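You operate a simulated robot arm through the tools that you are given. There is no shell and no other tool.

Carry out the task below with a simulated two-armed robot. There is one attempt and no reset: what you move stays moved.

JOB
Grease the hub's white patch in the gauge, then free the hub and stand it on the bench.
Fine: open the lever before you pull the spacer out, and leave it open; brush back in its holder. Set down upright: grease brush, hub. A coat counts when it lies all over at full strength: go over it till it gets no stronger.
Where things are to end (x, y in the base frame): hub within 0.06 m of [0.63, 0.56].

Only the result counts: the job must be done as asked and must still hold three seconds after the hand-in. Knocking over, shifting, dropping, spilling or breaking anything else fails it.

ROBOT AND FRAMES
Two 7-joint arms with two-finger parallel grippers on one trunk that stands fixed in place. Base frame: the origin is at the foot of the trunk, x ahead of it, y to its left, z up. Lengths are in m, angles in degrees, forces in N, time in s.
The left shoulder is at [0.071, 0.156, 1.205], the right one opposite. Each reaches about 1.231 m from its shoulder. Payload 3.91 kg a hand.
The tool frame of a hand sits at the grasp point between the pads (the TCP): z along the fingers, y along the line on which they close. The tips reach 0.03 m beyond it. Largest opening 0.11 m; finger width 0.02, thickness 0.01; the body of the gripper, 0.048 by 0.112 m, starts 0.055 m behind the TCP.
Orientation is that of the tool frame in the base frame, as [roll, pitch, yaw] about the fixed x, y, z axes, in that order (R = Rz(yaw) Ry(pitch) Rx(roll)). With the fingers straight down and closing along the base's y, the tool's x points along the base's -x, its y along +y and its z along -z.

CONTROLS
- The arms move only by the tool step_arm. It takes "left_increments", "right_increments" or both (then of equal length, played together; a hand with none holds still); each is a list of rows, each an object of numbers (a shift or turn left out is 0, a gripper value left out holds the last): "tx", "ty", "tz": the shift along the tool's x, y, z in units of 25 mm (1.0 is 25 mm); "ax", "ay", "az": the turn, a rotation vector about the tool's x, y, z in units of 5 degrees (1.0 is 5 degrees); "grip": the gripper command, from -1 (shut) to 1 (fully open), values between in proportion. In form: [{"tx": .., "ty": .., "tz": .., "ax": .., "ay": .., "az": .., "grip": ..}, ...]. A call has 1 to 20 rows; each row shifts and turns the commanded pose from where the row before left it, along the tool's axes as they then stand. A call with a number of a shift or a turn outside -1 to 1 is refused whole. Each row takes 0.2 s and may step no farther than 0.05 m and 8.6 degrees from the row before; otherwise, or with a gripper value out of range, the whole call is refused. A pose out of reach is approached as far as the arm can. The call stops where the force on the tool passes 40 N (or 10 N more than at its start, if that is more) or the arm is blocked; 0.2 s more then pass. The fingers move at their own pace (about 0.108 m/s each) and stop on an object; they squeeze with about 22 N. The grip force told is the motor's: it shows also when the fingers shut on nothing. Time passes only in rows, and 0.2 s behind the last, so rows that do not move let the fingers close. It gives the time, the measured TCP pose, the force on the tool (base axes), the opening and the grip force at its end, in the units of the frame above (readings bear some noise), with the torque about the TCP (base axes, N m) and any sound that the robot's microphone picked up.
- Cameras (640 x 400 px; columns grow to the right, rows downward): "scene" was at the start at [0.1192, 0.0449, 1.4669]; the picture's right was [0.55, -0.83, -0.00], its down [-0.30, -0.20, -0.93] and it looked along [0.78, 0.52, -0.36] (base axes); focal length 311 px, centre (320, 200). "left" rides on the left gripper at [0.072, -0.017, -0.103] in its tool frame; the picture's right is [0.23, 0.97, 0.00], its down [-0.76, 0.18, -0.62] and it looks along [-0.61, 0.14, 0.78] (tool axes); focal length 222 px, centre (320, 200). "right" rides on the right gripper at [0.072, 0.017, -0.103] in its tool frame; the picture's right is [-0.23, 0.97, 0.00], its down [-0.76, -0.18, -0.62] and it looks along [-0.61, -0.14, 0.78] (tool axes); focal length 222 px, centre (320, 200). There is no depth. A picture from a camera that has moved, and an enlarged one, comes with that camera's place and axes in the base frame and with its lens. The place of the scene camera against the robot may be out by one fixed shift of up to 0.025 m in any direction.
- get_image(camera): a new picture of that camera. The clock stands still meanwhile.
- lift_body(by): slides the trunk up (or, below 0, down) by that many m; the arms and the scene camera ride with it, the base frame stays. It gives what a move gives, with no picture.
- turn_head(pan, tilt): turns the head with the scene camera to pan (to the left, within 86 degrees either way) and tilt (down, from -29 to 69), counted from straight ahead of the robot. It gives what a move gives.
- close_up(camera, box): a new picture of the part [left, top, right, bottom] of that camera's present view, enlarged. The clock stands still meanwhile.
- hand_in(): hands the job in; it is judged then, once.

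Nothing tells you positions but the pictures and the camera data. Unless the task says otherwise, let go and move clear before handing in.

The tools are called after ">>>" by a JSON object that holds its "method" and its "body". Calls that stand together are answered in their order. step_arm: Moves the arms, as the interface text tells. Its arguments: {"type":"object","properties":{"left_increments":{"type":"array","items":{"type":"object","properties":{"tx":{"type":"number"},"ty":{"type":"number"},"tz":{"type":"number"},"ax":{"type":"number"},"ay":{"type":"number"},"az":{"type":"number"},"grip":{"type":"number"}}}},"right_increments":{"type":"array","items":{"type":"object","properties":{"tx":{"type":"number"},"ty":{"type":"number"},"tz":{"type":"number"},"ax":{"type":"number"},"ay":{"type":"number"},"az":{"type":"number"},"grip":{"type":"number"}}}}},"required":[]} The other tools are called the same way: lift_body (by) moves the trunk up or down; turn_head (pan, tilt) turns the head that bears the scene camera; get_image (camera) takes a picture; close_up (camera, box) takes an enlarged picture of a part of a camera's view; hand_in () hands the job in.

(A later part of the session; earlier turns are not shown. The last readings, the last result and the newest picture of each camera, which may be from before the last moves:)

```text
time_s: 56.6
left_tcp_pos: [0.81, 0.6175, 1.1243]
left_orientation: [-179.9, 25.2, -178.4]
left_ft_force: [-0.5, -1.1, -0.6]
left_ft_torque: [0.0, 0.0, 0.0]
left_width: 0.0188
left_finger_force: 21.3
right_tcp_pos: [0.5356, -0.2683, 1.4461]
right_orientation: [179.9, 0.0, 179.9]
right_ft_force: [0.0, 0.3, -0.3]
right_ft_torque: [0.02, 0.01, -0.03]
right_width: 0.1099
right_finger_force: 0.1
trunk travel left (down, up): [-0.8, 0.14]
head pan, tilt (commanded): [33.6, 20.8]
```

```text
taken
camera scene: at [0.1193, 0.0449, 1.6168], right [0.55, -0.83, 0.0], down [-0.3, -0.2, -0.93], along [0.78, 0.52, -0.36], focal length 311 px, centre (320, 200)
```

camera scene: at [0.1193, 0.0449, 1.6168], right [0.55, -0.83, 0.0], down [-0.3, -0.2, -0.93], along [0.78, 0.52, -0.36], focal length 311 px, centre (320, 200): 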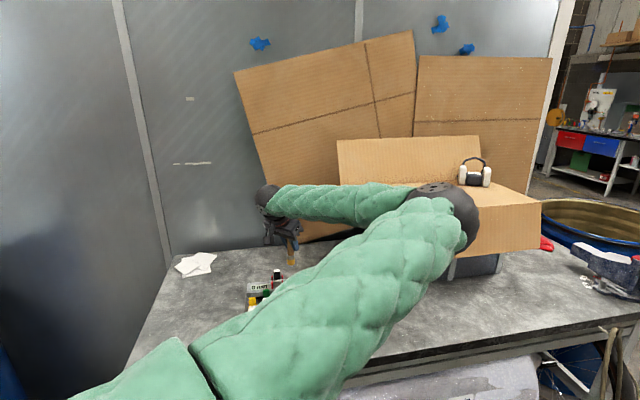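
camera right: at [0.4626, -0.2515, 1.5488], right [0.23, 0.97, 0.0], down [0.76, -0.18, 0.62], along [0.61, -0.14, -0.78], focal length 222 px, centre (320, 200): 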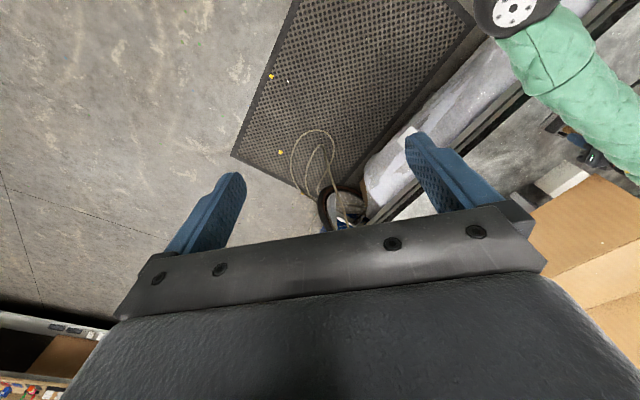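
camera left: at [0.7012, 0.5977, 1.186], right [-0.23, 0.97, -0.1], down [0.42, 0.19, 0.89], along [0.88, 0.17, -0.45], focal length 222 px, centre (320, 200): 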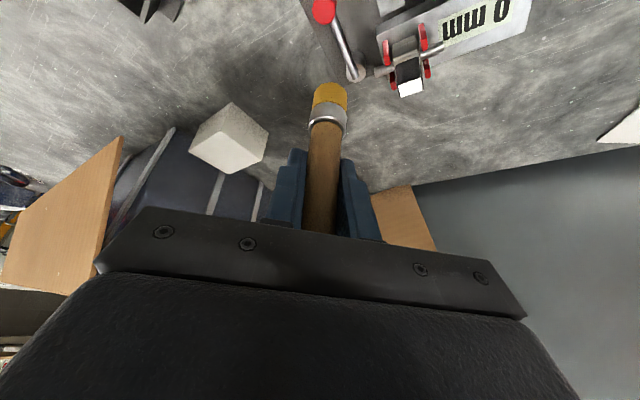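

>>> {"method": "close_up", "body": {"camera": "left", "box": [300, 0, 460, 120]}}

```text
3.33 times, centred on (380, 60) of left
camera zoom: at [0.7012, 0.5977, 1.186], right [-0.23, 0.97, -0.1], down [0.42, 0.19, 0.89], along [0.88, 0.17, -0.45], focal length 740 px, centre (120, 667)
```

zoom: 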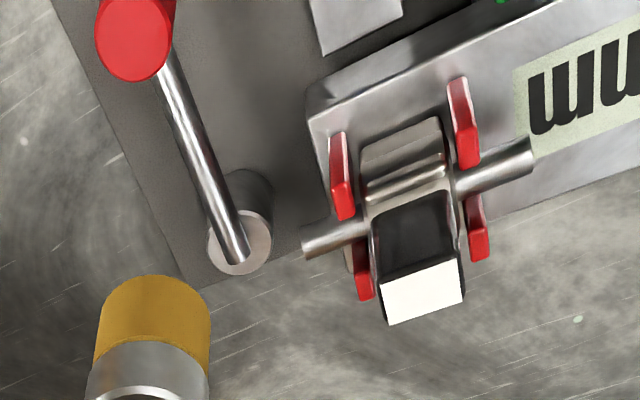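

The patch re-measures at (0.828, 0.702), agreeing with before. I'll bring the bristles to about 1.5 cm above it.

>>> {"method": "step_arm", "body": {"left_increments": [{"tx": 0.032, "ty": 0.84, "tz": 0.585}, {"tx": 0.032, "ty": 0.84, "tz": 0.585}, {"tx": 0.032, "ty": 0.84, "tz": 0.585}, {"tx": 0.032, "ty": 0.84, "tz": 0.585}, {}]}}

>>> {"method": "close_up", "body": {"camera": "left", "box": [260, 30, 400, 150]}}

>>> {"method": "close_up", "body": {"camera": "scene", "box": [230, 220, 330, 320]}}

```text
time_s: 57.8
left_tcp_pos: [0.829, 0.703, 1.0718]
left_orientation: [180.0, 25.1, -178.5]
left_ft_force: [-0.2, -0.7, 0.3]
left_ft_torque: [0.01, -0.02, 0.0]
left_width: 0.019
left_finger_force: 21.8
right_tcp_pos: [0.5346, -0.2694, 1.4453]
right_orientation: [179.9, -0.1, -180.0]
right_ft_force: [1.0, 0.4, 0.6]
right_ft_torque: [0.01, 0.03, -0.01]
right_width: 0.1099
right_finger_force: 0.1
trunk travel left (down, up): [-0.8, 0.14]
head pan, tilt (commanded): [33.6, 20.8]
```

```text
3.33 times, centred on (330, 90) of left
camera zoom: at [0.7205, 0.6827, 1.1341], right [-0.23, 0.97, -0.1], down [0.42, 0.19, 0.89], along [0.88, 0.16, -0.45], focal length 740 px, centre (287, 567)
```

zoom: 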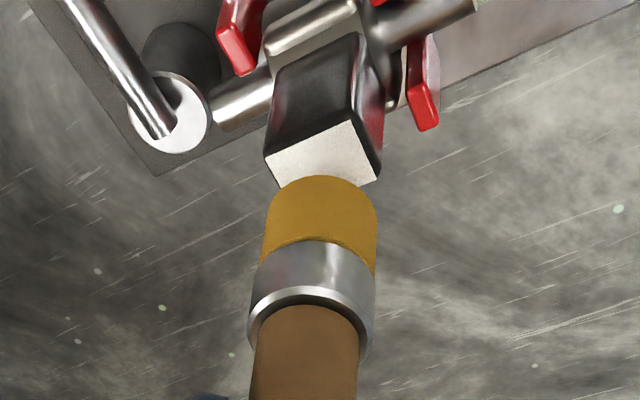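

```text
4.00 times, centred on (280, 270) of scene
camera zoom: at [0.119, 0.0435, 1.6169], right [0.55, -0.83, 0.0], down [-0.3, -0.2, -0.93], along [0.78, 0.52, -0.35], focal length 1242 px, centre (480, -80)
```

zoom: 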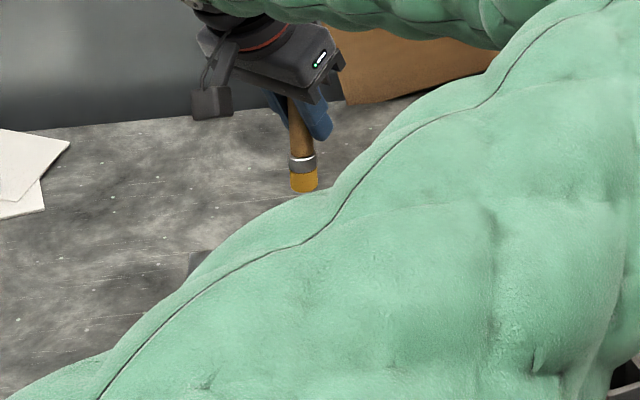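

The bristles sit squarely over the patch. I'll descend slowly, watching the force.

>>> {"method": "step_arm", "body": {"left_increments": [{"tx": 0.085, "tz": 0.181}, {"tx": 0.085, "tz": 0.181}, {"tx": 0.034, "tz": 0.0724}, {}]}}

>>> {"method": "step_arm", "body": {"left_increments": [{"tx": 0.034, "tz": 0.0724}, {}]}}

>>> {"method": "close_up", "body": {"camera": "left", "box": [260, 30, 400, 150]}}

```text
time_s: 58.8
left_tcp_pos: [0.8297, 0.7023, 1.0566]
left_orientation: [-179.9, 25.2, -178.5]
left_ft_force: [-0.4, 0.1, -0.2]
left_ft_torque: [0.0, -0.01, -0.03]
left_width: 0.019
left_finger_force: 22.2
right_tcp_pos: [0.5359, -0.268, 1.4445]
right_orientation: [180.0, 0.0, -179.9]
right_ft_force: [0.2, -0.1, -0.4]
right_ft_torque: [-0.01, 0.02, 0.03]
right_width: 0.1101
right_finger_force: 0.1
trunk travel left (down, up): [-0.8, 0.14]
head pan, tilt (commanded): [33.6, 20.8]
```

```text
time_s: 59.4
left_tcp_pos: [0.8293, 0.7033, 1.055]
left_orientation: [-180.0, 25.1, -178.5]
left_ft_force: [-0.6, 0.3, -1.1]
left_ft_torque: [-0.01, -0.01, 0.04]
left_width: 0.0187
left_finger_force: 21.9
right_tcp_pos: [0.5364, -0.2676, 1.4468]
right_orientation: [179.9, 0.0, 180.0]
right_ft_force: [0.1, -0.8, -0.3]
right_ft_torque: [0.02, 0.0, -0.09]
right_width: 0.1099
right_finger_force: 0.1
trunk travel left (down, up): [-0.8, 0.14]
head pan, tilt (commanded): [33.6, 20.8]
```

```text
3.33 times, centred on (330, 90) of left
camera zoom: at [0.7208, 0.6825, 1.1181], right [-0.23, 0.97, -0.1], down [0.42, 0.19, 0.89], along [0.88, 0.16, -0.45], focal length 740 px, centre (287, 567)
```

zoom: 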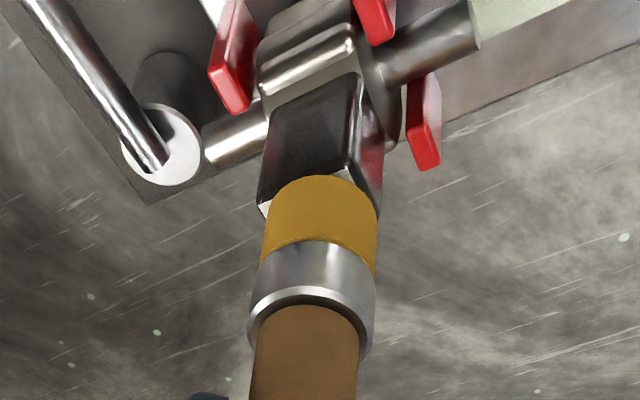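

>>> {"method": "step_arm", "body": {"left_increments": [{"tx": 0.034, "tz": 0.0724}, {}]}}

>>> {"method": "step_arm", "body": {"left_increments": [{"tx": 0.034, "tz": 0.0724}, {}]}}

>>> {"method": "close_up", "body": {"camera": "left", "box": [260, 30, 400, 150]}}

```text
time_s: 60.0
left_tcp_pos: [0.8302, 0.7017, 1.0542]
left_orientation: [180.0, 25.2, -178.4]
left_ft_force: [0.6, -0.2, 0.5]
left_ft_torque: [0.03, 0.05, 0.02]
left_width: 0.0185
left_finger_force: 22.6
right_tcp_pos: [0.5349, -0.2673, 1.4457]
right_orientation: [180.0, 0.0, 179.9]
right_ft_force: [0.1, 0.0, 0.1]
right_ft_torque: [0.03, 0.0, -0.02]
right_width: 0.1101
right_finger_force: 0.1
trunk travel left (down, up): [-0.8, 0.14]
head pan, tilt (commanded): [33.6, 20.8]
```

```text
time_s: 60.6
left_tcp_pos: [0.83, 0.7017, 1.0539]
left_orientation: [180.0, 25.2, -178.4]
left_ft_force: [1.9, 2.2, 10.1]
left_ft_torque: [0.17, -0.04, -0.01]
left_width: 0.019
left_finger_force: 22.3
right_tcp_pos: [0.535, -0.2681, 1.4448]
right_orientation: [-180.0, 0.0, 180.0]
right_ft_force: [-0.4, 0.5, 0.9]
right_ft_torque: [-0.02, 0.0, 0.04]
right_width: 0.1101
right_finger_force: 0.0
trunk travel left (down, up): [-0.8, 0.14]
head pan, tilt (commanded): [33.6, 20.8]
```

```text
3.33 times, centred on (330, 90) of left
camera zoom: at [0.7208, 0.6821, 1.1167], right [-0.23, 0.97, -0.1], down [0.42, 0.19, 0.89], along [0.88, 0.17, -0.45], focal length 740 px, centre (287, 567)
```

zoom: 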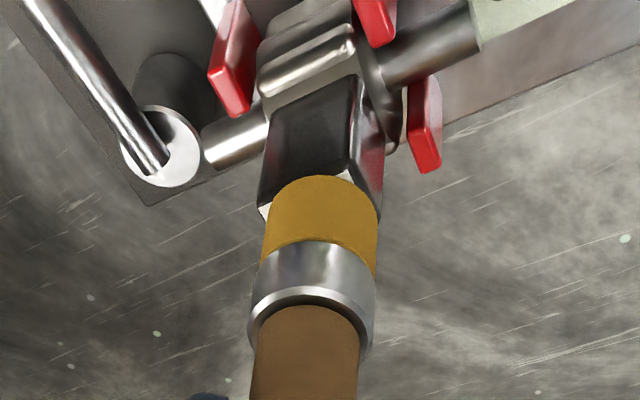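

The brush contacts the patch at about 10 N. I'll ease off by 1 mm and stroke over the whole patch along its two axes.

>>> {"method": "step_arm", "body": {"left_increments": [{"tx": -0.1055, "ty": -0.123, "tz": 0.015}, {"tx": -0.0925, "ty": -0.123, "tz": 0.0435}, {"tx": 0.0925, "ty": 0.123, "tz": -0.0435}, {"tx": 0.0925, "ty": 0.123, "tz": -0.0435}, {"tx": 0.0925, "ty": 0.123, "tz": -0.0435}, {"tx": 0.0925, "ty": 0.123, "tz": -0.0435}, {"tx": -0.1114, "ty": 0.1022, "tz": 0.0524}, {"tx": -0.0925, "ty": -0.123, "tz": 0.0435}, {"tx": -0.0925, "ty": -0.123, "tz": 0.0435}, {"tx": -0.0925, "ty": -0.123, "tz": 0.0435}, {"tx": -0.0925, "ty": -0.123, "tz": 0.0435}, {"tx": 0.1114, "ty": -0.1022, "tz": -0.0524}, {"tx": 0.1114, "ty": -0.1022, "tz": -0.0524}, {"tx": 0.0925, "ty": 0.123, "tz": -0.0435}, {"tx": 0.0925, "ty": 0.123, "tz": -0.0435}, {"tx": 0.0925, "ty": 0.123, "tz": -0.0435}, {"tx": 0.0925, "ty": 0.123, "tz": -0.0435}, {"tx": -0.1114, "ty": 0.1022, "tz": 0.0524}, {"tx": -0.0925, "ty": -0.123, "tz": 0.0435}, {"tx": -0.0925, "ty": -0.123, "tz": 0.0435}]}}

>>> {"method": "close_up", "body": {"camera": "left", "box": [260, 30, 400, 150]}}

```text
time_s: 64.8
left_tcp_pos: [0.8269, 0.7034, 1.0531]
left_orientation: [179.9, 25.3, -178.5]
left_ft_force: [-3.2, 3.2, 14.2]
left_ft_torque: [0.31, 0.42, -0.05]
left_width: 0.0189
left_finger_force: 21.9
right_tcp_pos: [0.5336, -0.2683, 1.4457]
right_orientation: [-180.0, 0.0, 179.9]
right_ft_force: [0.3, 0.6, -0.3]
right_ft_torque: [-0.01, 0.0, 0.01]
right_width: 0.1098
right_finger_force: 0.1
trunk travel left (down, up): [-0.8, 0.14]
head pan, tilt (commanded): [33.6, 20.8]
```

```text
3.33 times, centred on (330, 90) of left
camera zoom: at [0.7188, 0.6823, 1.1159], right [-0.23, 0.97, -0.1], down [0.42, 0.19, 0.89], along [0.88, 0.17, -0.45], focal length 740 px, centre (287, 567)
```

zoom: 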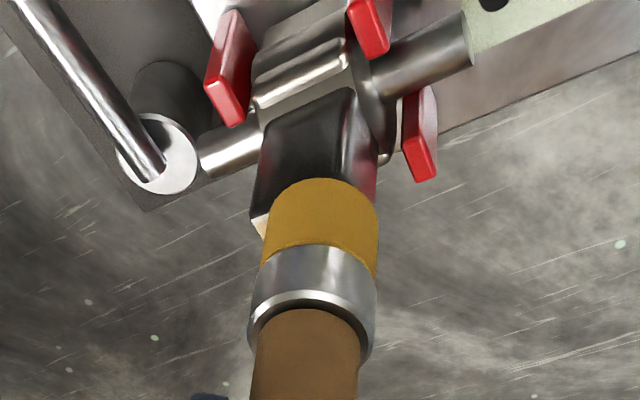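

I'll lift and shift aside to inspect the coat.

>>> {"method": "step_arm", "body": {"left_increments": [{"tx": -0.256, "tz": -0.543}, {"tx": -0.256, "tz": -0.543}, {"ty": -0.8}, {"ty": -0.8}, {}]}}

>>> {"method": "get_image", "body": {"camera": "left"}}

>>> {"method": "close_up", "body": {"camera": "left", "box": [340, 50, 440, 140]}}

```text
time_s: 66.0
left_tcp_pos: [0.8303, 0.6628, 1.0829]
left_orientation: [-179.9, 25.2, -178.4]
left_ft_force: [0.4, 0.6, -1.2]
left_ft_torque: [0.03, -0.01, 0.01]
left_width: 0.0188
left_finger_force: 22.1
right_tcp_pos: [0.5346, -0.267, 1.4464]
right_orientation: [-180.0, 0.0, -180.0]
right_ft_force: [-0.5, -0.2, -0.4]
right_ft_torque: [-0.05, -0.02, -0.01]
right_width: 0.11
right_finger_force: 0.0
trunk travel left (down, up): [-0.8, 0.14]
head pan, tilt (commanded): [33.6, 20.8]
```

```text
taken
camera left: at [0.7219, 0.6434, 1.1457], right [-0.23, 0.97, -0.1], down [0.42, 0.19, 0.89], along [0.88, 0.16, -0.45], focal length 222 px, centre (320, 200)
```

left: 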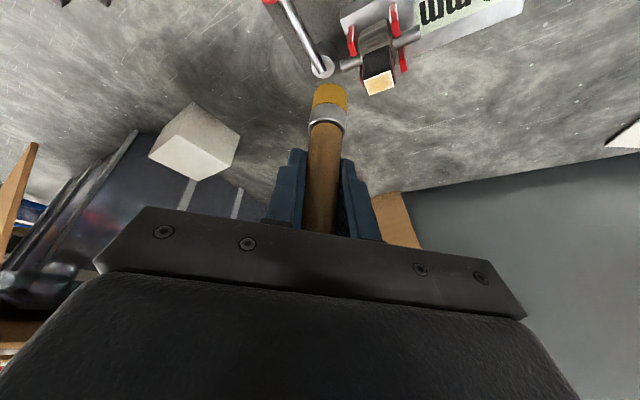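

```text
4.44 times, centred on (390, 95) of left
camera zoom: at [0.7219, 0.6434, 1.1457], right [-0.23, 0.97, -0.1], down [0.42, 0.19, 0.89], along [0.88, 0.16, -0.45], focal length 987 px, centre (9, 667)
```

zoom: 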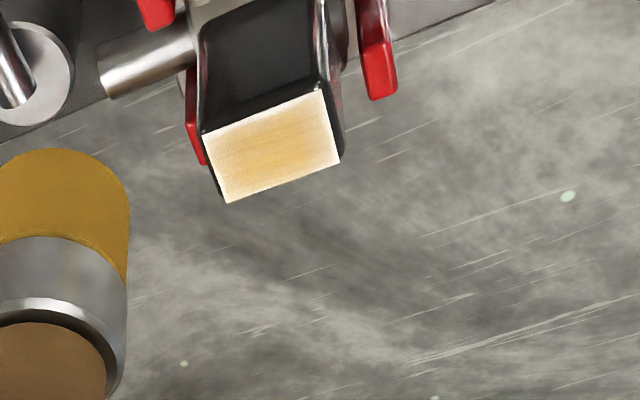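

The coat is building evenly but is still pale, especially at the corners. I'll go back down and make wider passes.

>>> {"method": "step_arm", "body": {"left_increments": [{"ty": 0.8}, {"ty": 0.8}, {"tx": 0.17, "tz": 0.362}, {"tx": 0.17, "tz": 0.362}, {"tx": 0.136, "tz": 0.29}, {}]}}

```text
time_s: 67.4
left_tcp_pos: [0.8274, 0.7021, 1.0544]
left_orientation: [180.0, 25.1, -178.6]
left_ft_force: [0.0, 0.7, 0.3]
left_ft_torque: [0.0, 0.03, -0.01]
left_width: 0.0189
left_finger_force: 21.8
right_tcp_pos: [0.5349, -0.2682, 1.4453]
right_orientation: [-180.0, 0.1, -179.9]
right_ft_force: [-0.5, 0.4, -1.4]
right_ft_torque: [0.01, -0.02, -0.01]
right_width: 0.1101
right_finger_force: 0.0
trunk travel left (down, up): [-0.8, 0.14]
head pan, tilt (commanded): [33.6, 20.8]
```

>>> {"method": "step_arm", "body": {"left_increments": [{"tx": 0.32, "ty": 0.154, "tz": -0.119}, {"tx": -0.1156, "ty": -0.1538, "tz": 0.0544}, {"tx": -0.1156, "ty": -0.1538, "tz": 0.0544}, {"tx": -0.1156, "ty": -0.1538, "tz": 0.0544}, {"tx": -0.1156, "ty": -0.1538, "tz": 0.0544}, {"tx": -0.167, "ty": 0.1534, "tz": 0.0786}, {"tx": 0.1156, "ty": 0.1538, "tz": -0.0544}, {"tx": 0.1156, "ty": 0.1538, "tz": -0.0544}, {"tx": 0.1156, "ty": 0.1538, "tz": -0.0544}, {"tx": 0.1156, "ty": 0.1538, "tz": -0.0544}, {"tx": -0.167, "ty": 0.1534, "tz": 0.0786}, {"tx": -0.1156, "ty": -0.1538, "tz": 0.0544}, {"tx": -0.1156, "ty": -0.1538, "tz": 0.0544}, {"tx": -0.1156, "ty": -0.1538, "tz": 0.0544}, {"tx": -0.1156, "ty": -0.1538, "tz": 0.0544}, {"tx": 0.398, "ty": 0.154, "tz": -0.187}, {}]}}

```text
time_s: 71.0
left_tcp_pos: [0.8343, 0.7009, 1.0527]
left_orientation: [-180.0, 25.2, -178.5]
left_ft_force: [-0.1, -0.3, 2.8]
left_ft_torque: [0.01, -0.02, 0.0]
left_width: 0.019
left_finger_force: 21.4
right_tcp_pos: [0.5349, -0.2688, 1.4451]
right_orientation: [180.0, 0.0, 179.9]
right_ft_force: [-0.1, -0.6, 1.0]
right_ft_torque: [0.05, -0.01, 0.0]
right_width: 0.1098
right_finger_force: 0.1
trunk travel left (down, up): [-0.8, 0.14]
head pan, tilt (commanded): [33.6, 20.8]
```

>>> {"method": "step_arm", "body": {"left_increments": [{}, {}]}}

>>> {"method": "close_up", "body": {"camera": "left", "box": [260, 30, 400, 150]}}

```text
time_s: 71.6
left_tcp_pos: [0.833, 0.7, 1.0527]
left_orientation: [-180.0, 25.3, -178.5]
left_ft_force: [1.0, -0.1, 3.2]
left_ft_torque: [0.01, -0.03, 0.0]
left_width: 0.0187
left_finger_force: 21.6
right_tcp_pos: [0.5363, -0.2671, 1.4445]
right_orientation: [179.9, 0.0, 180.0]
right_ft_force: [0.8, 0.3, 0.0]
right_ft_torque: [0.01, -0.01, -0.01]
right_width: 0.1102
right_finger_force: 0.1
trunk travel left (down, up): [-0.8, 0.14]
head pan, tilt (commanded): [33.6, 20.8]
```

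```text
3.33 times, centred on (330, 90) of left
camera zoom: at [0.7242, 0.6807, 1.1159], right [-0.23, 0.97, -0.1], down [0.42, 0.19, 0.89], along [0.88, 0.16, -0.45], focal length 740 px, centre (287, 567)
```

zoom: 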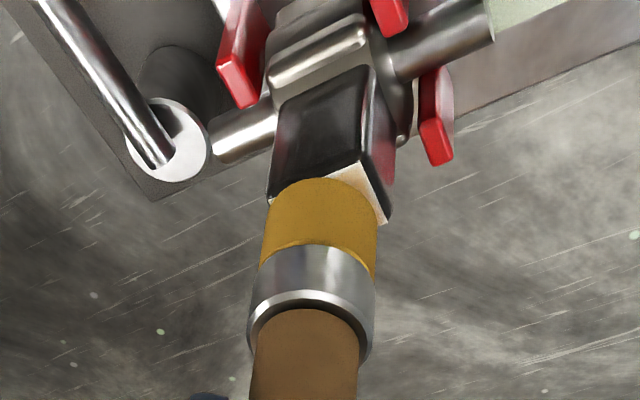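

>>> {"method": "step_arm", "body": {"left_increments": [{"tx": 0.505, "ty": 0.217, "tz": -0.238}, {"tx": -0.1156, "ty": -0.1538, "tz": 0.0544}, {"tx": -0.1156, "ty": -0.1538, "tz": 0.0544}, {"tx": -0.1156, "ty": -0.1538, "tz": 0.0544}, {"tx": -0.1156, "ty": -0.1538, "tz": 0.0544}, {"tx": -0.167, "ty": 0.1534, "tz": 0.0786}, {"tx": 0.1156, "ty": 0.1538, "tz": -0.0544}, {"tx": 0.1156, "ty": 0.1538, "tz": -0.0544}, {"tx": 0.1156, "ty": 0.1538, "tz": -0.0544}, {"tx": 0.1156, "ty": 0.1538, "tz": -0.0544}, {"tx": -0.167, "ty": 0.1534, "tz": 0.0786}, {"tx": -0.1156, "ty": -0.1538, "tz": 0.0544}, {"tx": -0.1156, "ty": -0.1538, "tz": 0.0544}, {"tx": -0.1156, "ty": -0.1538, "tz": 0.0544}, {"tx": -0.1156, "ty": -0.1538, "tz": 0.0544}, {"tx": 0.398, "ty": 0.154, "tz": -0.187}, {}]}}

>>> {"method": "step_arm", "body": {"left_increments": [{"tx": -0.256, "tz": -0.543}, {"tx": -0.256, "tz": -0.543}, {"ty": -0.8}, {"ty": -0.8}, {}]}}

>>> {"method": "close_up", "body": {"camera": "left", "box": [340, 50, 440, 140]}}

```text
time_s: 75.2
left_tcp_pos: [0.8306, 0.7037, 1.0542]
left_orientation: [180.0, 25.3, -178.4]
left_ft_force: [0.0, -1.9, 0.1]
left_ft_torque: [0.01, -0.03, 0.05]
left_width: 0.0186
left_finger_force: 22.1
right_tcp_pos: [0.5352, -0.2687, 1.4441]
right_orientation: [179.9, 0.0, 179.9]
right_ft_force: [-0.1, -0.2, -0.1]
right_ft_torque: [0.01, -0.03, -0.02]
right_width: 0.1098
right_finger_force: 0.0
trunk travel left (down, up): [-0.8, 0.14]
head pan, tilt (commanded): [33.6, 20.8]
```

```text
time_s: 76.4
left_tcp_pos: [0.8291, 0.6637, 1.0837]
left_orientation: [-179.9, 25.2, -178.3]
left_ft_force: [0.0, 0.5, -0.4]
left_ft_torque: [-0.03, -0.01, 0.01]
left_width: 0.0188
left_finger_force: 22.2
right_tcp_pos: [0.5351, -0.2666, 1.4463]
right_orientation: [180.0, 0.0, -180.0]
right_ft_force: [-0.5, -1.6, 0.1]
right_ft_torque: [-0.03, 0.01, -0.01]
right_width: 0.11
right_finger_force: 0.1
trunk travel left (down, up): [-0.8, 0.14]
head pan, tilt (commanded): [33.6, 20.8]
```

```text
4.44 times, centred on (390, 95) of left
camera zoom: at [0.7206, 0.6442, 1.1449], right [-0.23, 0.97, -0.1], down [0.42, 0.19, 0.89], along [0.88, 0.16, -0.45], focal length 987 px, centre (9, 667)
```

zoom: 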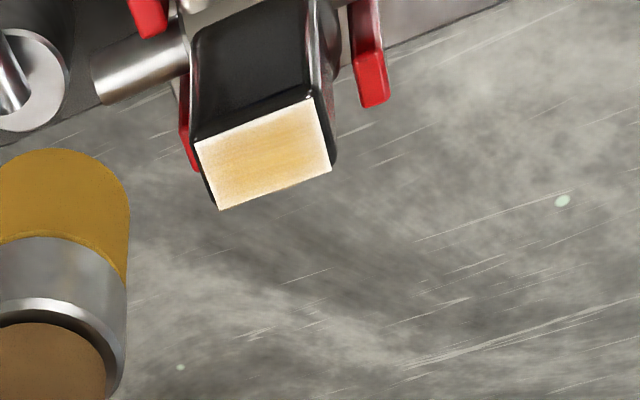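

The coat hardly changed because the last passes had almost no contact force. I'll press a couple of millimetres deeper this time.

>>> {"method": "step_arm", "body": {"left_increments": [{"ty": 0.78}, {"ty": 0.78}, {"tx": 0.17, "tz": 0.362}, {"tx": 0.17, "tz": 0.362}, {"tx": 0.16, "tz": 0.34}, {"tx": 0.026, "tz": 0.055}, {}]}}

```text
time_s: 78.0
left_tcp_pos: [0.8291, 0.7032, 1.0539]
left_orientation: [179.9, 25.3, -178.5]
left_ft_force: [-0.8, 1.6, 5.0]
left_ft_torque: [0.03, 0.04, -0.02]
left_width: 0.0191
left_finger_force: 22.2
right_tcp_pos: [0.535, -0.2679, 1.4454]
right_orientation: [-180.0, 0.0, 179.9]
right_ft_force: [0.3, 0.0, 1.6]
right_ft_torque: [-0.03, -0.02, 0.0]
right_width: 0.1103
right_finger_force: 0.1
trunk travel left (down, up): [-0.8, 0.14]
head pan, tilt (commanded): [33.6, 20.8]
```

>>> {"method": "step_arm", "body": {"left_increments": [{"tx": 0.356, "ty": 0.149, "tz": -0.1455}, {"tx": -0.104, "ty": -0.1384, "tz": 0.049}, {"tx": -0.104, "ty": -0.1384, "tz": 0.049}, {"tx": -0.104, "ty": -0.1384, "tz": 0.049}, {"tx": -0.104, "ty": -0.1384, "tz": 0.049}, {"tx": -0.139, "ty": 0.128, "tz": 0.0655}, {"tx": 0.104, "ty": 0.1384, "tz": -0.049}, {"tx": 0.104, "ty": 0.1384, "tz": -0.049}, {"tx": 0.104, "ty": 0.1384, "tz": -0.049}, {"tx": 0.104, "ty": 0.1384, "tz": -0.049}, {"tx": -0.139, "ty": 0.128, "tz": 0.0655}, {"tx": -0.104, "ty": -0.1384, "tz": 0.049}, {"tx": -0.104, "ty": -0.1384, "tz": 0.049}, {"tx": -0.104, "ty": -0.1384, "tz": 0.049}, {"tx": -0.104, "ty": -0.1384, "tz": 0.049}, {"tx": 0.347, "ty": 0.149, "tz": -0.1635}, {}]}}

>>> {"method": "step_arm", "body": {"left_increments": [{"tx": -0.256, "tz": -0.543}, {"tx": -0.256, "tz": -0.543}, {"ty": -0.8}, {"ty": -0.8}, {}]}}

>>> {"method": "close_up", "body": {"camera": "left", "box": [340, 50, 440, 140]}}

```text
time_s: 81.6
left_tcp_pos: [0.8306, 0.7009, 1.0531]
left_orientation: [179.9, 25.2, -178.5]
left_ft_force: [0.6, 0.2, 3.4]
left_ft_torque: [-0.06, -0.06, 0.03]
left_width: 0.0188
left_finger_force: 22.5
right_tcp_pos: [0.5356, -0.2691, 1.4455]
right_orientation: [180.0, 0.0, -180.0]
right_ft_force: [-0.3, 0.3, -0.2]
right_ft_torque: [-0.01, 0.0, -0.03]
right_width: 0.11
right_finger_force: 0.1
trunk travel left (down, up): [-0.8, 0.14]
head pan, tilt (commanded): [33.6, 20.8]
```

```text
time_s: 82.8
left_tcp_pos: [0.8309, 0.6621, 1.081]
left_orientation: [-179.9, 25.2, -178.5]
left_ft_force: [-0.1, 0.0, 0.4]
left_ft_torque: [0.0, -0.01, -0.01]
left_width: 0.0189
left_finger_force: 22.0
right_tcp_pos: [0.536, -0.2672, 1.4461]
right_orientation: [-179.9, 0.0, -180.0]
right_ft_force: [0.1, 0.3, -0.1]
right_ft_torque: [-0.03, 0.0, 0.03]
right_width: 0.1102
right_finger_force: 0.0
trunk travel left (down, up): [-0.8, 0.14]
head pan, tilt (commanded): [33.6, 20.8]
```

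```text
4.44 times, centred on (390, 95) of left
camera zoom: at [0.7224, 0.644, 1.1426], right [-0.23, 0.97, -0.1], down [0.42, 0.19, 0.89], along [0.88, 0.16, -0.45], focal length 987 px, centre (9, 667)
```

zoom: 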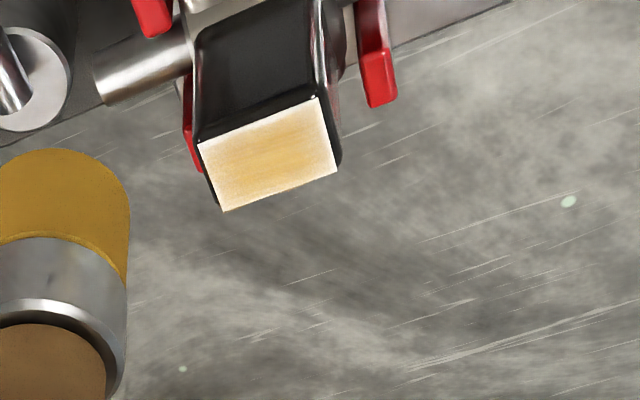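

>>> {"method": "close_up", "body": {"camera": "left", "box": [375, 65, 425, 105]}}

>>> {"method": "close_up", "body": {"camera": "left", "box": [300, 70, 360, 130]}}

```text
10.00 times, centred on (400, 85) of left
camera zoom: at [0.7224, 0.644, 1.1426], right [-0.23, 0.97, -0.1], down [0.42, 0.19, 0.89], along [0.88, 0.16, -0.45], focal length 2221 px, centre (-480, 1350)
```

zoom: 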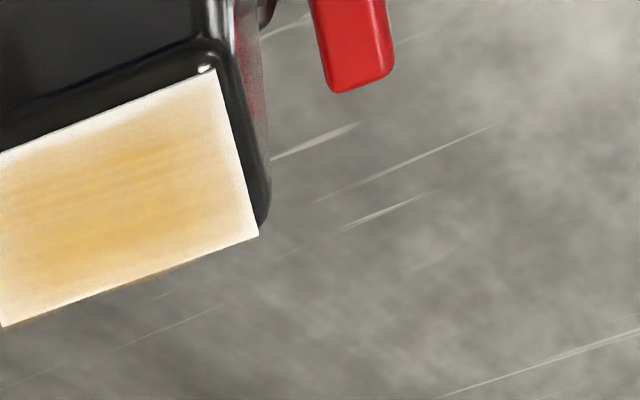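

```text
6.67 times, centred on (330, 100) of left
camera zoom: at [0.7224, 0.644, 1.1426], right [-0.23, 0.97, -0.1], down [0.42, 0.19, 0.89], along [0.88, 0.16, -0.45], focal length 1481 px, centre (253, 867)
```

zoom: 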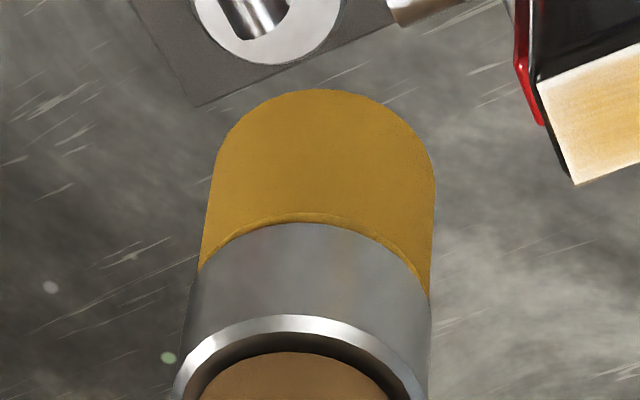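

The coat is streaky and still light near the edges. I'll repeat with firmer contact and wider, slower strokes.

>>> {"method": "step_arm", "body": {"left_increments": [{"ty": 0.8}, {"ty": 0.8}, {"tx": 0.17, "tz": 0.362}, {"tx": 0.17, "tz": 0.362}, {"tx": 0.12, "tz": 0.26}, {"tx": 0.034, "tz": 0.0724}, {"tx": 0.034, "tz": 0.0724}, {}]}}

```text
time_s: 84.6
left_tcp_pos: [0.8287, 0.7026, 1.053]
left_orientation: [180.0, 25.2, -178.5]
left_ft_force: [0.6, -0.2, 5.2]
left_ft_torque: [0.02, -0.04, -0.02]
left_width: 0.0189
left_finger_force: 22.1
right_tcp_pos: [0.5347, -0.2685, 1.4447]
right_orientation: [-180.0, 0.1, 180.0]
right_ft_force: [0.4, 0.0, -0.3]
right_ft_torque: [0.01, 0.0, -0.01]
right_width: 0.1099
right_finger_force: 0.1
trunk travel left (down, up): [-0.8, 0.14]
head pan, tilt (commanded): [33.6, 20.8]
```

>>> {"method": "step_arm", "body": {"left_increments": [{"tx": 0.449, "ty": 0.1595, "tz": -0.2114}, {"tx": -0.1272, "ty": -0.1692, "tz": 0.0598}, {"tx": -0.1272, "ty": -0.1692, "tz": 0.0598}, {"tx": -0.1272, "ty": -0.1692, "tz": 0.0598}, {"tx": -0.1272, "ty": -0.1692, "tz": 0.0598}, {"tx": -0.0974, "ty": 0.0895, "tz": 0.0459}, {"tx": 0.1272, "ty": 0.1692, "tz": -0.0598}, {"tx": 0.1272, "ty": 0.1692, "tz": -0.0598}, {"tx": 0.1272, "ty": 0.1692, "tz": -0.0598}, {"tx": 0.1272, "ty": 0.1692, "tz": -0.0598}, {"tx": -0.0974, "ty": 0.0895, "tz": 0.0459}, {"tx": -0.1272, "ty": -0.1692, "tz": 0.0598}, {"tx": -0.1272, "ty": -0.1692, "tz": 0.0598}, {"tx": -0.1272, "ty": -0.1692, "tz": 0.0598}, {"tx": -0.1272, "ty": -0.1692, "tz": 0.0598}, {"tx": -0.0974, "ty": 0.0895, "tz": 0.0459}, {"tx": 0.1272, "ty": 0.1692, "tz": -0.0598}, {"tx": 0.1272, "ty": 0.1692, "tz": -0.0598}, {"tx": 0.1272, "ty": 0.1692, "tz": -0.0598}, {"tx": 0.1272, "ty": 0.1692, "tz": -0.0598}]}}

>>> {"method": "step_arm", "body": {"left_increments": [{"tx": -0.0974, "ty": 0.0895, "tz": 0.0459}, {"tx": -0.1272, "ty": -0.1692, "tz": 0.0598}, {"tx": -0.1272, "ty": -0.1692, "tz": 0.0598}, {"tx": -0.1272, "ty": -0.1692, "tz": 0.0598}, {"tx": -0.1272, "ty": -0.1692, "tz": 0.0598}, {"tx": 0.0974, "ty": -0.0895, "tz": -0.0459}, {"tx": 0.0974, "ty": -0.0895, "tz": -0.0459}, {"tx": 0.0974, "ty": -0.0895, "tz": -0.0459}, {"tx": 0.0974, "ty": -0.0895, "tz": -0.0459}, {"tx": 0.1272, "ty": 0.1692, "tz": -0.0598}, {"tx": -0.0974, "ty": 0.0895, "tz": 0.0459}, {"tx": -0.0974, "ty": 0.0895, "tz": 0.0459}, {"tx": -0.0974, "ty": 0.0895, "tz": 0.0459}, {"tx": -0.0974, "ty": 0.0895, "tz": 0.0459}, {"tx": 0.1272, "ty": 0.1692, "tz": -0.0598}, {"tx": 0.0974, "ty": -0.0895, "tz": -0.0459}, {"tx": 0.0974, "ty": -0.0895, "tz": -0.0459}, {}]}}

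>>> {"method": "step_arm", "body": {"left_increments": [{"tx": -0.256, "tz": -0.543}, {"tx": -0.256, "tz": -0.543}, {"ty": -0.8}, {"ty": -0.8}, {}]}}

>>> {"method": "close_up", "body": {"camera": "left", "box": [340, 50, 440, 140]}}

```text
time_s: 88.8
left_tcp_pos: [0.8224, 0.7138, 1.053]
left_orientation: [180.0, 25.4, -178.4]
left_ft_force: [2.3, -0.3, 7.7]
left_ft_torque: [-0.14, -0.25, 0.0]
left_width: 0.0186
left_finger_force: 22.3
right_tcp_pos: [0.5349, -0.2687, 1.4462]
right_orientation: [-180.0, 0.0, -180.0]
right_ft_force: [-0.3, -0.3, -0.2]
right_ft_torque: [-0.01, 0.0, 0.02]
right_width: 0.1098
right_finger_force: 0.0
trunk travel left (down, up): [-0.8, 0.14]
head pan, tilt (commanded): [33.6, 20.8]
```

```text
time_s: 92.6
left_tcp_pos: [0.8297, 0.7035, 1.0525]
left_orientation: [180.0, 25.1, -178.4]
left_ft_force: [0.5, 1.8, 6.9]
left_ft_torque: [0.09, -0.11, 0.02]
left_width: 0.0186
left_finger_force: 21.9
right_tcp_pos: [0.5349, -0.267, 1.4467]
right_orientation: [-180.0, 0.1, 180.0]
right_ft_force: [0.3, 0.0, -0.3]
right_ft_torque: [-0.01, -0.03, 0.0]
right_width: 0.1102
right_finger_force: 0.1
trunk travel left (down, up): [-0.8, 0.14]
head pan, tilt (commanded): [33.6, 20.8]
```

```text
time_s: 93.8
left_tcp_pos: [0.8296, 0.6629, 1.0805]
left_orientation: [-179.9, 25.2, -178.5]
left_ft_force: [0.8, -0.1, -0.8]
left_ft_torque: [-0.02, 0.01, 0.03]
left_width: 0.0187
left_finger_force: 22.2
right_tcp_pos: [0.5352, -0.2668, 1.4454]
right_orientation: [-179.9, 0.0, 180.0]
right_ft_force: [1.0, -0.1, 0.7]
right_ft_torque: [-0.01, 0.0, 0.0]
right_width: 0.1101
right_finger_force: 0.0
trunk travel left (down, up): [-0.8, 0.14]
head pan, tilt (commanded): [33.6, 20.8]
```

```text
4.44 times, centred on (390, 95) of left
camera zoom: at [0.7208, 0.6421, 1.1437], right [-0.23, 0.97, -0.1], down [0.42, 0.19, 0.89], along [0.88, 0.16, -0.45], focal length 987 px, centre (9, 667)
```

zoom: 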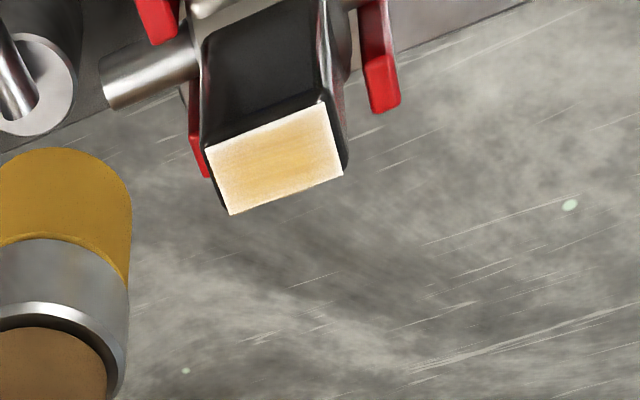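

The coat no longer changes, so the brush has probably given up its grease. I'll go back for another dip and compare.

>>> {"method": "step_arm", "body": {"left_increments": [{"tx": -0.379, "tz": -0.805}, {"tx": -0.379, "tz": -0.805}, {"ty": -0.92}, {"ty": -0.92}, {}]}}

>>> {"method": "step_arm", "body": {"left_increments": [{"ax": 0.424, "az": 0.906}, {"ax": 0.424, "az": 0.906}, {"ax": 0.424, "az": 0.906}, {"ax": 0.424, "az": 0.906}, {"ax": 0.424, "az": 0.906}, {"ax": 0.424, "az": 0.906}, {"ax": 0.424, "az": 0.906}, {"ax": 0.424, "az": 0.906}, {"ax": 0.424, "az": 0.906}, {"ax": 0.424, "az": 0.906}, {"ax": 0.424, "az": 0.906}, {"ax": 0.424, "az": 0.906}, {"ax": 0.424, "az": 0.906}, {"ax": 0.424, "az": 0.906}, {"ax": 0.424, "az": 0.906}, {"ax": 0.424, "az": 0.906}, {"ax": 0.424, "az": 0.906}, {"ax": 0.424, "az": 0.906}, {}]}}

>>> {"method": "step_arm", "body": {"left_increments": [{"tx": -0.909, "ty": -0.076, "tz": 0.426}, {"tx": -0.909, "ty": -0.076, "tz": 0.426}, {"tx": -0.909, "ty": -0.076, "tz": 0.426}, {"tx": -0.909, "ty": -0.076, "tz": 0.426}, {"tx": -0.909, "ty": -0.076, "tz": 0.426}, {"tx": -0.909, "ty": -0.076, "tz": 0.426}, {"tx": -0.909, "ty": -0.076, "tz": 0.426}, {}]}}

>>> {"method": "get_image", "body": {"camera": "left"}}

```text
time_s: 95.0
left_tcp_pos: [0.8318, 0.6143, 1.1247]
left_orientation: [-180.0, 25.2, -178.3]
left_ft_force: [-0.3, -0.4, -0.8]
left_ft_torque: [0.0, -0.03, 0.01]
left_width: 0.019
left_finger_force: 22.3
right_tcp_pos: [0.5355, -0.2662, 1.4459]
right_orientation: [180.0, 0.0, 180.0]
right_ft_force: [-0.7, 0.3, 0.4]
right_ft_torque: [-0.02, -0.01, 0.01]
right_width: 0.1098
right_finger_force: 0.0
trunk travel left (down, up): [-0.8, 0.14]
head pan, tilt (commanded): [33.6, 20.8]
```

```text
time_s: 99.0
left_tcp_pos: [0.8308, 0.616, 1.1261]
left_orientation: [179.9, 25.1, 91.4]
left_ft_force: [-0.4, -0.8, 0.0]
left_ft_torque: [-0.02, -0.01, 0.03]
left_width: 0.019
left_finger_force: 22.0
right_tcp_pos: [0.5354, -0.2679, 1.4456]
right_orientation: [179.9, 0.0, 180.0]
right_ft_force: [0.6, -0.3, -0.3]
right_ft_torque: [0.0, -0.03, 0.01]
right_width: 0.1098
right_finger_force: 0.1
trunk travel left (down, up): [-0.8, 0.14]
head pan, tilt (commanded): [33.6, 20.8]
```

```text
time_s: 100.8
left_tcp_pos: [0.8218, 0.442, 1.1219]
left_orientation: [179.9, 25.2, 91.4]
left_ft_force: [0.8, 0.0, -1.0]
left_ft_torque: [0.03, -0.01, 0.0]
left_width: 0.019
left_finger_force: 22.3
right_tcp_pos: [0.5354, -0.2668, 1.4458]
right_orientation: [179.9, -0.1, -179.9]
right_ft_force: [-0.4, 0.0, -0.5]
right_ft_torque: [-0.02, 0.02, 0.04]
right_width: 0.11
right_finger_force: 0.0
trunk travel left (down, up): [-0.8, 0.14]
head pan, tilt (commanded): [33.6, 20.8]
```

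```text
taken
camera left: at [0.8024, 0.5509, 1.1862], right [0.97, 0.23, -0.09], down [0.19, -0.42, 0.89], along [0.17, -0.88, -0.45], focal length 222 px, centre (320, 200)
```

left: 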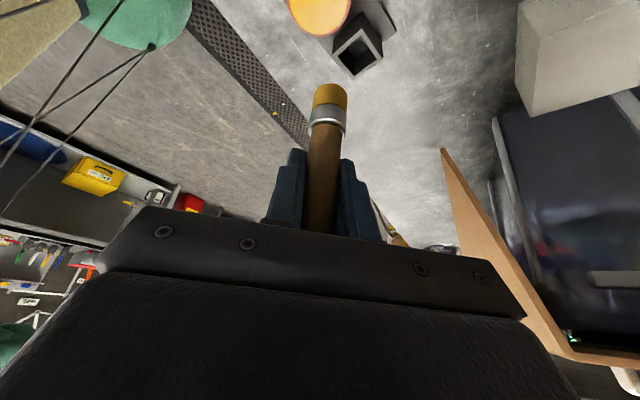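

>>> {"method": "step_arm", "body": {"left_increments": [{"ty": -0.84}, {"tx": 0.378, "tz": 0.808}, {"tx": 0.378, "tz": 0.808}, {"tx": 0.378, "tz": 0.808}, {"tx": 0.378, "tz": 0.808}, {"tx": 0.378, "tz": 0.808}, {"tx": 0.36, "tz": 0.77}, {}]}}

>>> {"method": "step_arm", "body": {"left_increments": [{"tx": 0.034, "tz": 0.0724}, {"tx": 0.034, "tz": 0.0724}, {"tx": 0.034, "tz": 0.0724}, {}]}}

>>> {"method": "close_up", "body": {"camera": "left", "box": [270, 20, 420, 170]}}

```text
time_s: 102.6
left_tcp_pos: [0.8015, 0.4388, 0.9945]
left_orientation: [179.9, 25.1, 91.4]
left_ft_force: [-0.3, 0.3, -0.7]
left_ft_torque: [-0.02, 0.03, 0.02]
left_width: 0.0187
left_finger_force: 22.0
right_tcp_pos: [0.5349, -0.2681, 1.4441]
right_orientation: [180.0, 0.0, 180.0]
right_ft_force: [-0.3, -0.4, 1.0]
right_ft_torque: [-0.01, 0.02, -0.01]
right_width: 0.11
right_finger_force: 0.1
trunk travel left (down, up): [-0.8, 0.14]
head pan, tilt (commanded): [33.6, 20.8]
```

```text
time_s: 103.6
left_tcp_pos: [0.8009, 0.4408, 0.9868]
left_orientation: [179.9, 25.1, 91.4]
left_ft_force: [0.3, -0.2, 0.6]
left_ft_torque: [0.02, 0.05, -0.01]
left_width: 0.0189
left_finger_force: 21.7
right_tcp_pos: [0.5353, -0.2673, 1.4454]
right_orientation: [180.0, 0.1, -180.0]
right_ft_force: [0.3, 0.7, 0.0]
right_ft_torque: [-0.01, -0.03, 0.02]
right_width: 0.1098
right_finger_force: 0.0
trunk travel left (down, up): [-0.8, 0.14]
head pan, tilt (commanded): [33.6, 20.8]
```

```text
2.67 times, centred on (345, 95) of left
camera zoom: at [0.7826, 0.5499, 1.0503], right [0.97, 0.23, -0.09], down [0.19, -0.42, 0.89], along [0.17, -0.88, -0.45], focal length 592 px, centre (253, 480)
```

zoom: 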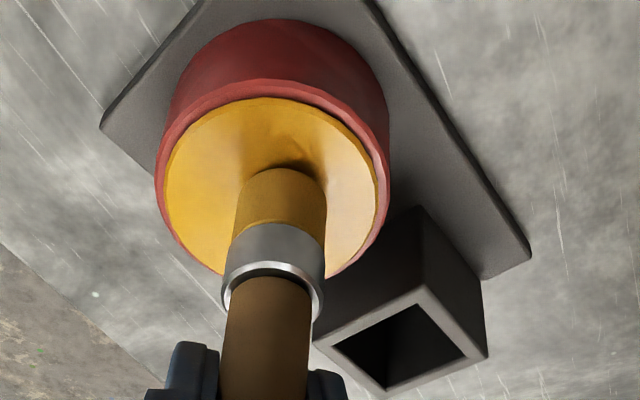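

>>> {"method": "step_arm", "body": {"left_increments": [{"tx": 0.034, "tz": 0.0724}, {"tx": 0.034, "tz": 0.0724}, {}]}}

>>> {"method": "step_arm", "body": {"left_increments": [{"tx": 0.017, "tz": 0.036}, {}, {"ty": 0.1}, {"ty": -0.2}, {"ty": 0.1}, {}]}}

>>> {"method": "close_up", "body": {"camera": "left", "box": [270, 20, 420, 170]}}

```text
time_s: 104.4
left_tcp_pos: [0.8018, 0.4404, 0.984]
left_orientation: [179.9, 25.1, 91.4]
left_ft_force: [-0.1, 0.2, -0.8]
left_ft_torque: [0.0, 0.0, -0.02]
left_width: 0.0187
left_finger_force: 22.2
right_tcp_pos: [0.5358, -0.268, 1.4453]
right_orientation: [180.0, 0.0, 180.0]
right_ft_force: [-0.4, 0.0, -0.7]
right_ft_torque: [0.04, 0.0, -0.04]
right_width: 0.1097
right_finger_force: 0.0
trunk travel left (down, up): [-0.8, 0.14]
head pan, tilt (commanded): [33.6, 20.8]
```

```text
time_s: 105.8
left_tcp_pos: [0.8023, 0.441, 0.9817]
left_orientation: [179.9, 25.1, 91.4]
left_ft_force: [0.1, -0.3, -0.6]
left_ft_torque: [0.01, -0.01, 0.01]
left_width: 0.0188
left_finger_force: 22.0
right_tcp_pos: [0.5347, -0.2674, 1.4451]
right_orientation: [180.0, 0.0, 179.9]
right_ft_force: [0.6, 0.5, 0.5]
right_ft_torque: [-0.02, -0.02, -0.01]
right_width: 0.11
right_finger_force: 0.0
trunk travel left (down, up): [-0.8, 0.14]
head pan, tilt (commanded): [33.6, 20.8]
```

```text
2.67 times, centred on (345, 95) of left
camera zoom: at [0.7828, 0.5501, 1.045], right [0.97, 0.23, -0.09], down [0.19, -0.42, 0.89], along [0.17, -0.88, -0.45], focal length 592 px, centre (253, 480)
```

zoom: 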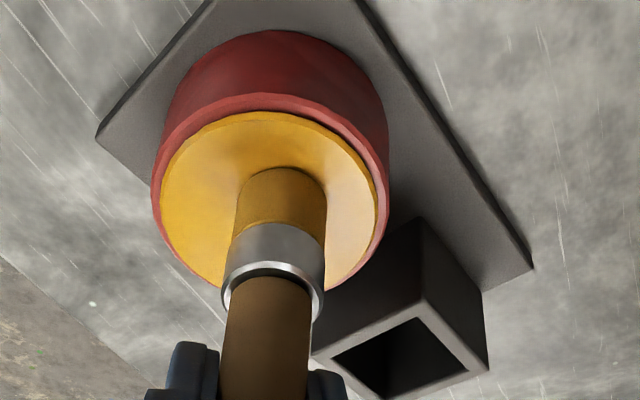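

>>> {"method": "step_arm", "body": {"left_increments": [{"tx": 0.034, "tz": 0.0724}, {}, {}]}}

>>> {"method": "step_arm", "body": {"left_increments": [{"tx": 0.034, "tz": 0.0724}, {}, {}]}}

```text
time_s: 106.6
left_tcp_pos: [0.803, 0.4408, 0.9804]
left_orientation: [179.8, 25.1, 91.3]
left_ft_force: [0.4, 0.7, -1.3]
left_ft_torque: [-0.04, 0.02, -0.01]
left_width: 0.0188
left_finger_force: 21.7
right_tcp_pos: [0.5356, -0.2678, 1.4452]
right_orientation: [179.9, 0.0, -180.0]
right_ft_force: [0.2, -0.2, 0.2]
right_ft_torque: [0.0, 0.03, -0.04]
right_width: 0.11
right_finger_force: 0.1
trunk travel left (down, up): [-0.8, 0.14]
head pan, tilt (commanded): [33.6, 20.8]
```

```text
time_s: 107.4
left_tcp_pos: [0.8015, 0.4401, 0.9798]
left_orientation: [179.9, 25.2, 91.4]
left_ft_force: [2.6, 3.3, 14.4]
left_ft_torque: [0.1, -0.14, -0.03]
left_width: 0.0186
left_finger_force: 22.3
right_tcp_pos: [0.5349, -0.2684, 1.446]
right_orientation: [-179.9, 0.0, -179.9]
right_ft_force: [-0.9, 0.0, 0.5]
right_ft_torque: [0.02, -0.02, 0.02]
right_width: 0.1099
right_finger_force: 0.2
trunk travel left (down, up): [-0.8, 0.14]
head pan, tilt (commanded): [33.6, 20.8]
```

Contact made and the brush is reloaded. I'll lift and return to the patch.

>>> {"method": "step_arm", "body": {"left_increments": [{"ty": 0.15}, {"ty": -0.15}, {"tx": -0.203, "tz": -0.432}, {"tx": -0.405, "tz": -0.863}, {"tx": -0.405, "tz": -0.863}, {"tx": -0.405, "tz": -0.863}, {"tx": -0.405, "tz": -0.863}, {"tx": -0.405, "tz": -0.863}, {"tx": -0.203, "tz": -0.432}, {"tx": 0.909, "ty": 0.12, "tz": -0.426}, {"tx": 0.909, "ty": 0.12, "tz": -0.426}, {"tx": 0.909, "ty": 0.12, "tz": -0.426}, {"tx": 0.909, "ty": 0.12, "tz": -0.426}, {"tx": 0.909, "ty": 0.12, "tz": -0.426}, {"tx": 0.909, "ty": 0.12, "tz": -0.426}, {"tx": 0.909, "ty": 0.12, "tz": -0.426}, {}]}}

>>> {"method": "step_arm", "body": {"left_increments": [{"ax": -0.424, "az": -0.906}, {"ax": -0.424, "az": -0.906}, {"ax": -0.424, "az": -0.906}, {"ax": -0.424, "az": -0.906}, {"ax": -0.424, "az": -0.906}, {"ax": -0.424, "az": -0.906}, {"ax": -0.424, "az": -0.906}, {"ax": -0.424, "az": -0.906}, {"ax": -0.424, "az": -0.906}, {"ax": -0.424, "az": -0.906}, {"ax": -0.424, "az": -0.906}, {"ax": -0.424, "az": -0.906}, {"ax": -0.424, "az": -0.906}, {"ax": -0.424, "az": -0.906}, {"ax": -0.424, "az": -0.906}, {"ax": -0.424, "az": -0.906}, {"ax": -0.424, "az": -0.906}, {"ax": -0.424, "az": -0.906}, {}]}}

>>> {"method": "get_image", "body": {"camera": "left"}}

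```text
time_s: 111.0
left_tcp_pos: [0.8209, 0.6148, 1.1205]
left_orientation: [180.0, 25.1, 91.4]
left_ft_force: [0.3, -0.6, -0.1]
left_ft_torque: [0.02, 0.02, 0.01]
left_width: 0.0186
left_finger_force: 21.8
right_tcp_pos: [0.5351, -0.2688, 1.445]
right_orientation: [179.9, 0.0, -180.0]
right_ft_force: [1.0, -0.4, 0.2]
right_ft_torque: [0.01, -0.02, 0.0]
right_width: 0.1101
right_finger_force: 0.0
trunk travel left (down, up): [-0.8, 0.14]
head pan, tilt (commanded): [33.6, 20.8]
```

```text
time_s: 115.0
left_tcp_pos: [0.8183, 0.6159, 1.1208]
left_orientation: [-179.9, 25.2, -178.4]
left_ft_force: [0.0, -0.5, -0.2]
left_ft_torque: [-0.02, 0.01, -0.01]
left_width: 0.0188
left_finger_force: 21.7
right_tcp_pos: [0.535, -0.2676, 1.4453]
right_orientation: [180.0, 0.0, 180.0]
right_ft_force: [0.1, 0.4, -1.0]
right_ft_torque: [0.02, 0.01, -0.02]
right_width: 0.1101
right_finger_force: 0.1
trunk travel left (down, up): [-0.8, 0.14]
head pan, tilt (commanded): [33.6, 20.8]
```

```text
taken
camera left: at [0.71, 0.596, 1.1837], right [-0.23, 0.97, -0.1], down [0.42, 0.19, 0.89], along [0.88, 0.17, -0.45], focal length 222 px, centre (320, 200)
```

left: 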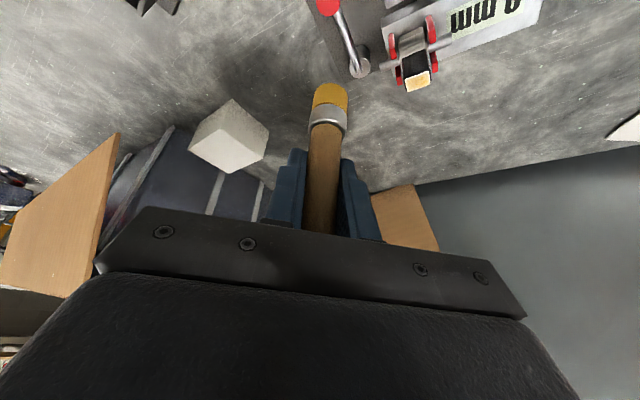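

>>> {"method": "step_arm", "body": {"left_increments": [{"tx": 0.1225, "ty": 0.857, "tz": 0.592}, {"tx": 0.1225, "ty": 0.857, "tz": 0.592}, {"tx": 0.1225, "ty": 0.857, "tz": 0.592}, {"tx": 0.1225, "ty": 0.857, "tz": 0.592}, {}, {}]}}

>>> {"method": "close_up", "body": {"camera": "left", "box": [260, 30, 400, 150]}}

```text
time_s: 116.4
left_tcp_pos: [0.8286, 0.7046, 1.0656]
left_orientation: [179.9, 25.3, -178.5]
left_ft_force: [1.3, -0.4, -0.2]
left_ft_torque: [0.0, -0.03, 0.02]
left_width: 0.0188
left_finger_force: 21.2
right_tcp_pos: [0.5359, -0.2687, 1.445]
right_orientation: [180.0, -0.1, -179.9]
right_ft_force: [-0.7, 0.3, 0.1]
right_ft_torque: [-0.03, -0.02, -0.01]
right_width: 0.11
right_finger_force: 0.0
trunk travel left (down, up): [-0.8, 0.14]
head pan, tilt (commanded): [33.6, 20.8]
```

```text
3.33 times, centred on (330, 90) of left
camera zoom: at [0.7213, 0.6838, 1.1282], right [-0.23, 0.97, -0.1], down [0.42, 0.19, 0.89], along [0.88, 0.16, -0.45], focal length 740 px, centre (287, 567)
```

zoom: 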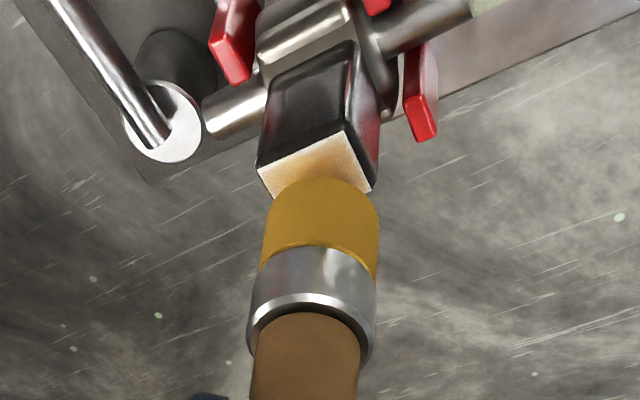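

>>> {"method": "step_arm", "body": {"left_increments": [{"tx": 0.035, "ty": -0.105, "tz": 0.205}, {"tx": 0.085, "tz": 0.181}, {"tx": 0.068, "tz": 0.145}, {"tx": 0.017, "tz": 0.036}, {}, {}]}}

```text
time_s: 117.8
left_tcp_pos: [0.8302, 0.6993, 1.0505]
left_orientation: [179.9, 25.2, -178.4]
left_ft_force: [0.8, 4.8, 23.5]
left_ft_torque: [0.34, -0.09, 0.02]
left_width: 0.0189
left_finger_force: 22.2
right_tcp_pos: [0.533, -0.269, 1.4468]
right_orientation: [179.8, 0.1, 180.0]
right_ft_force: [-0.1, 0.9, -0.2]
right_ft_torque: [-0.01, 0.02, -0.01]
right_width: 0.1101
right_finger_force: 0.0
trunk travel left (down, up): [-0.8, 0.14]
head pan, tilt (commanded): [33.6, 20.8]
```

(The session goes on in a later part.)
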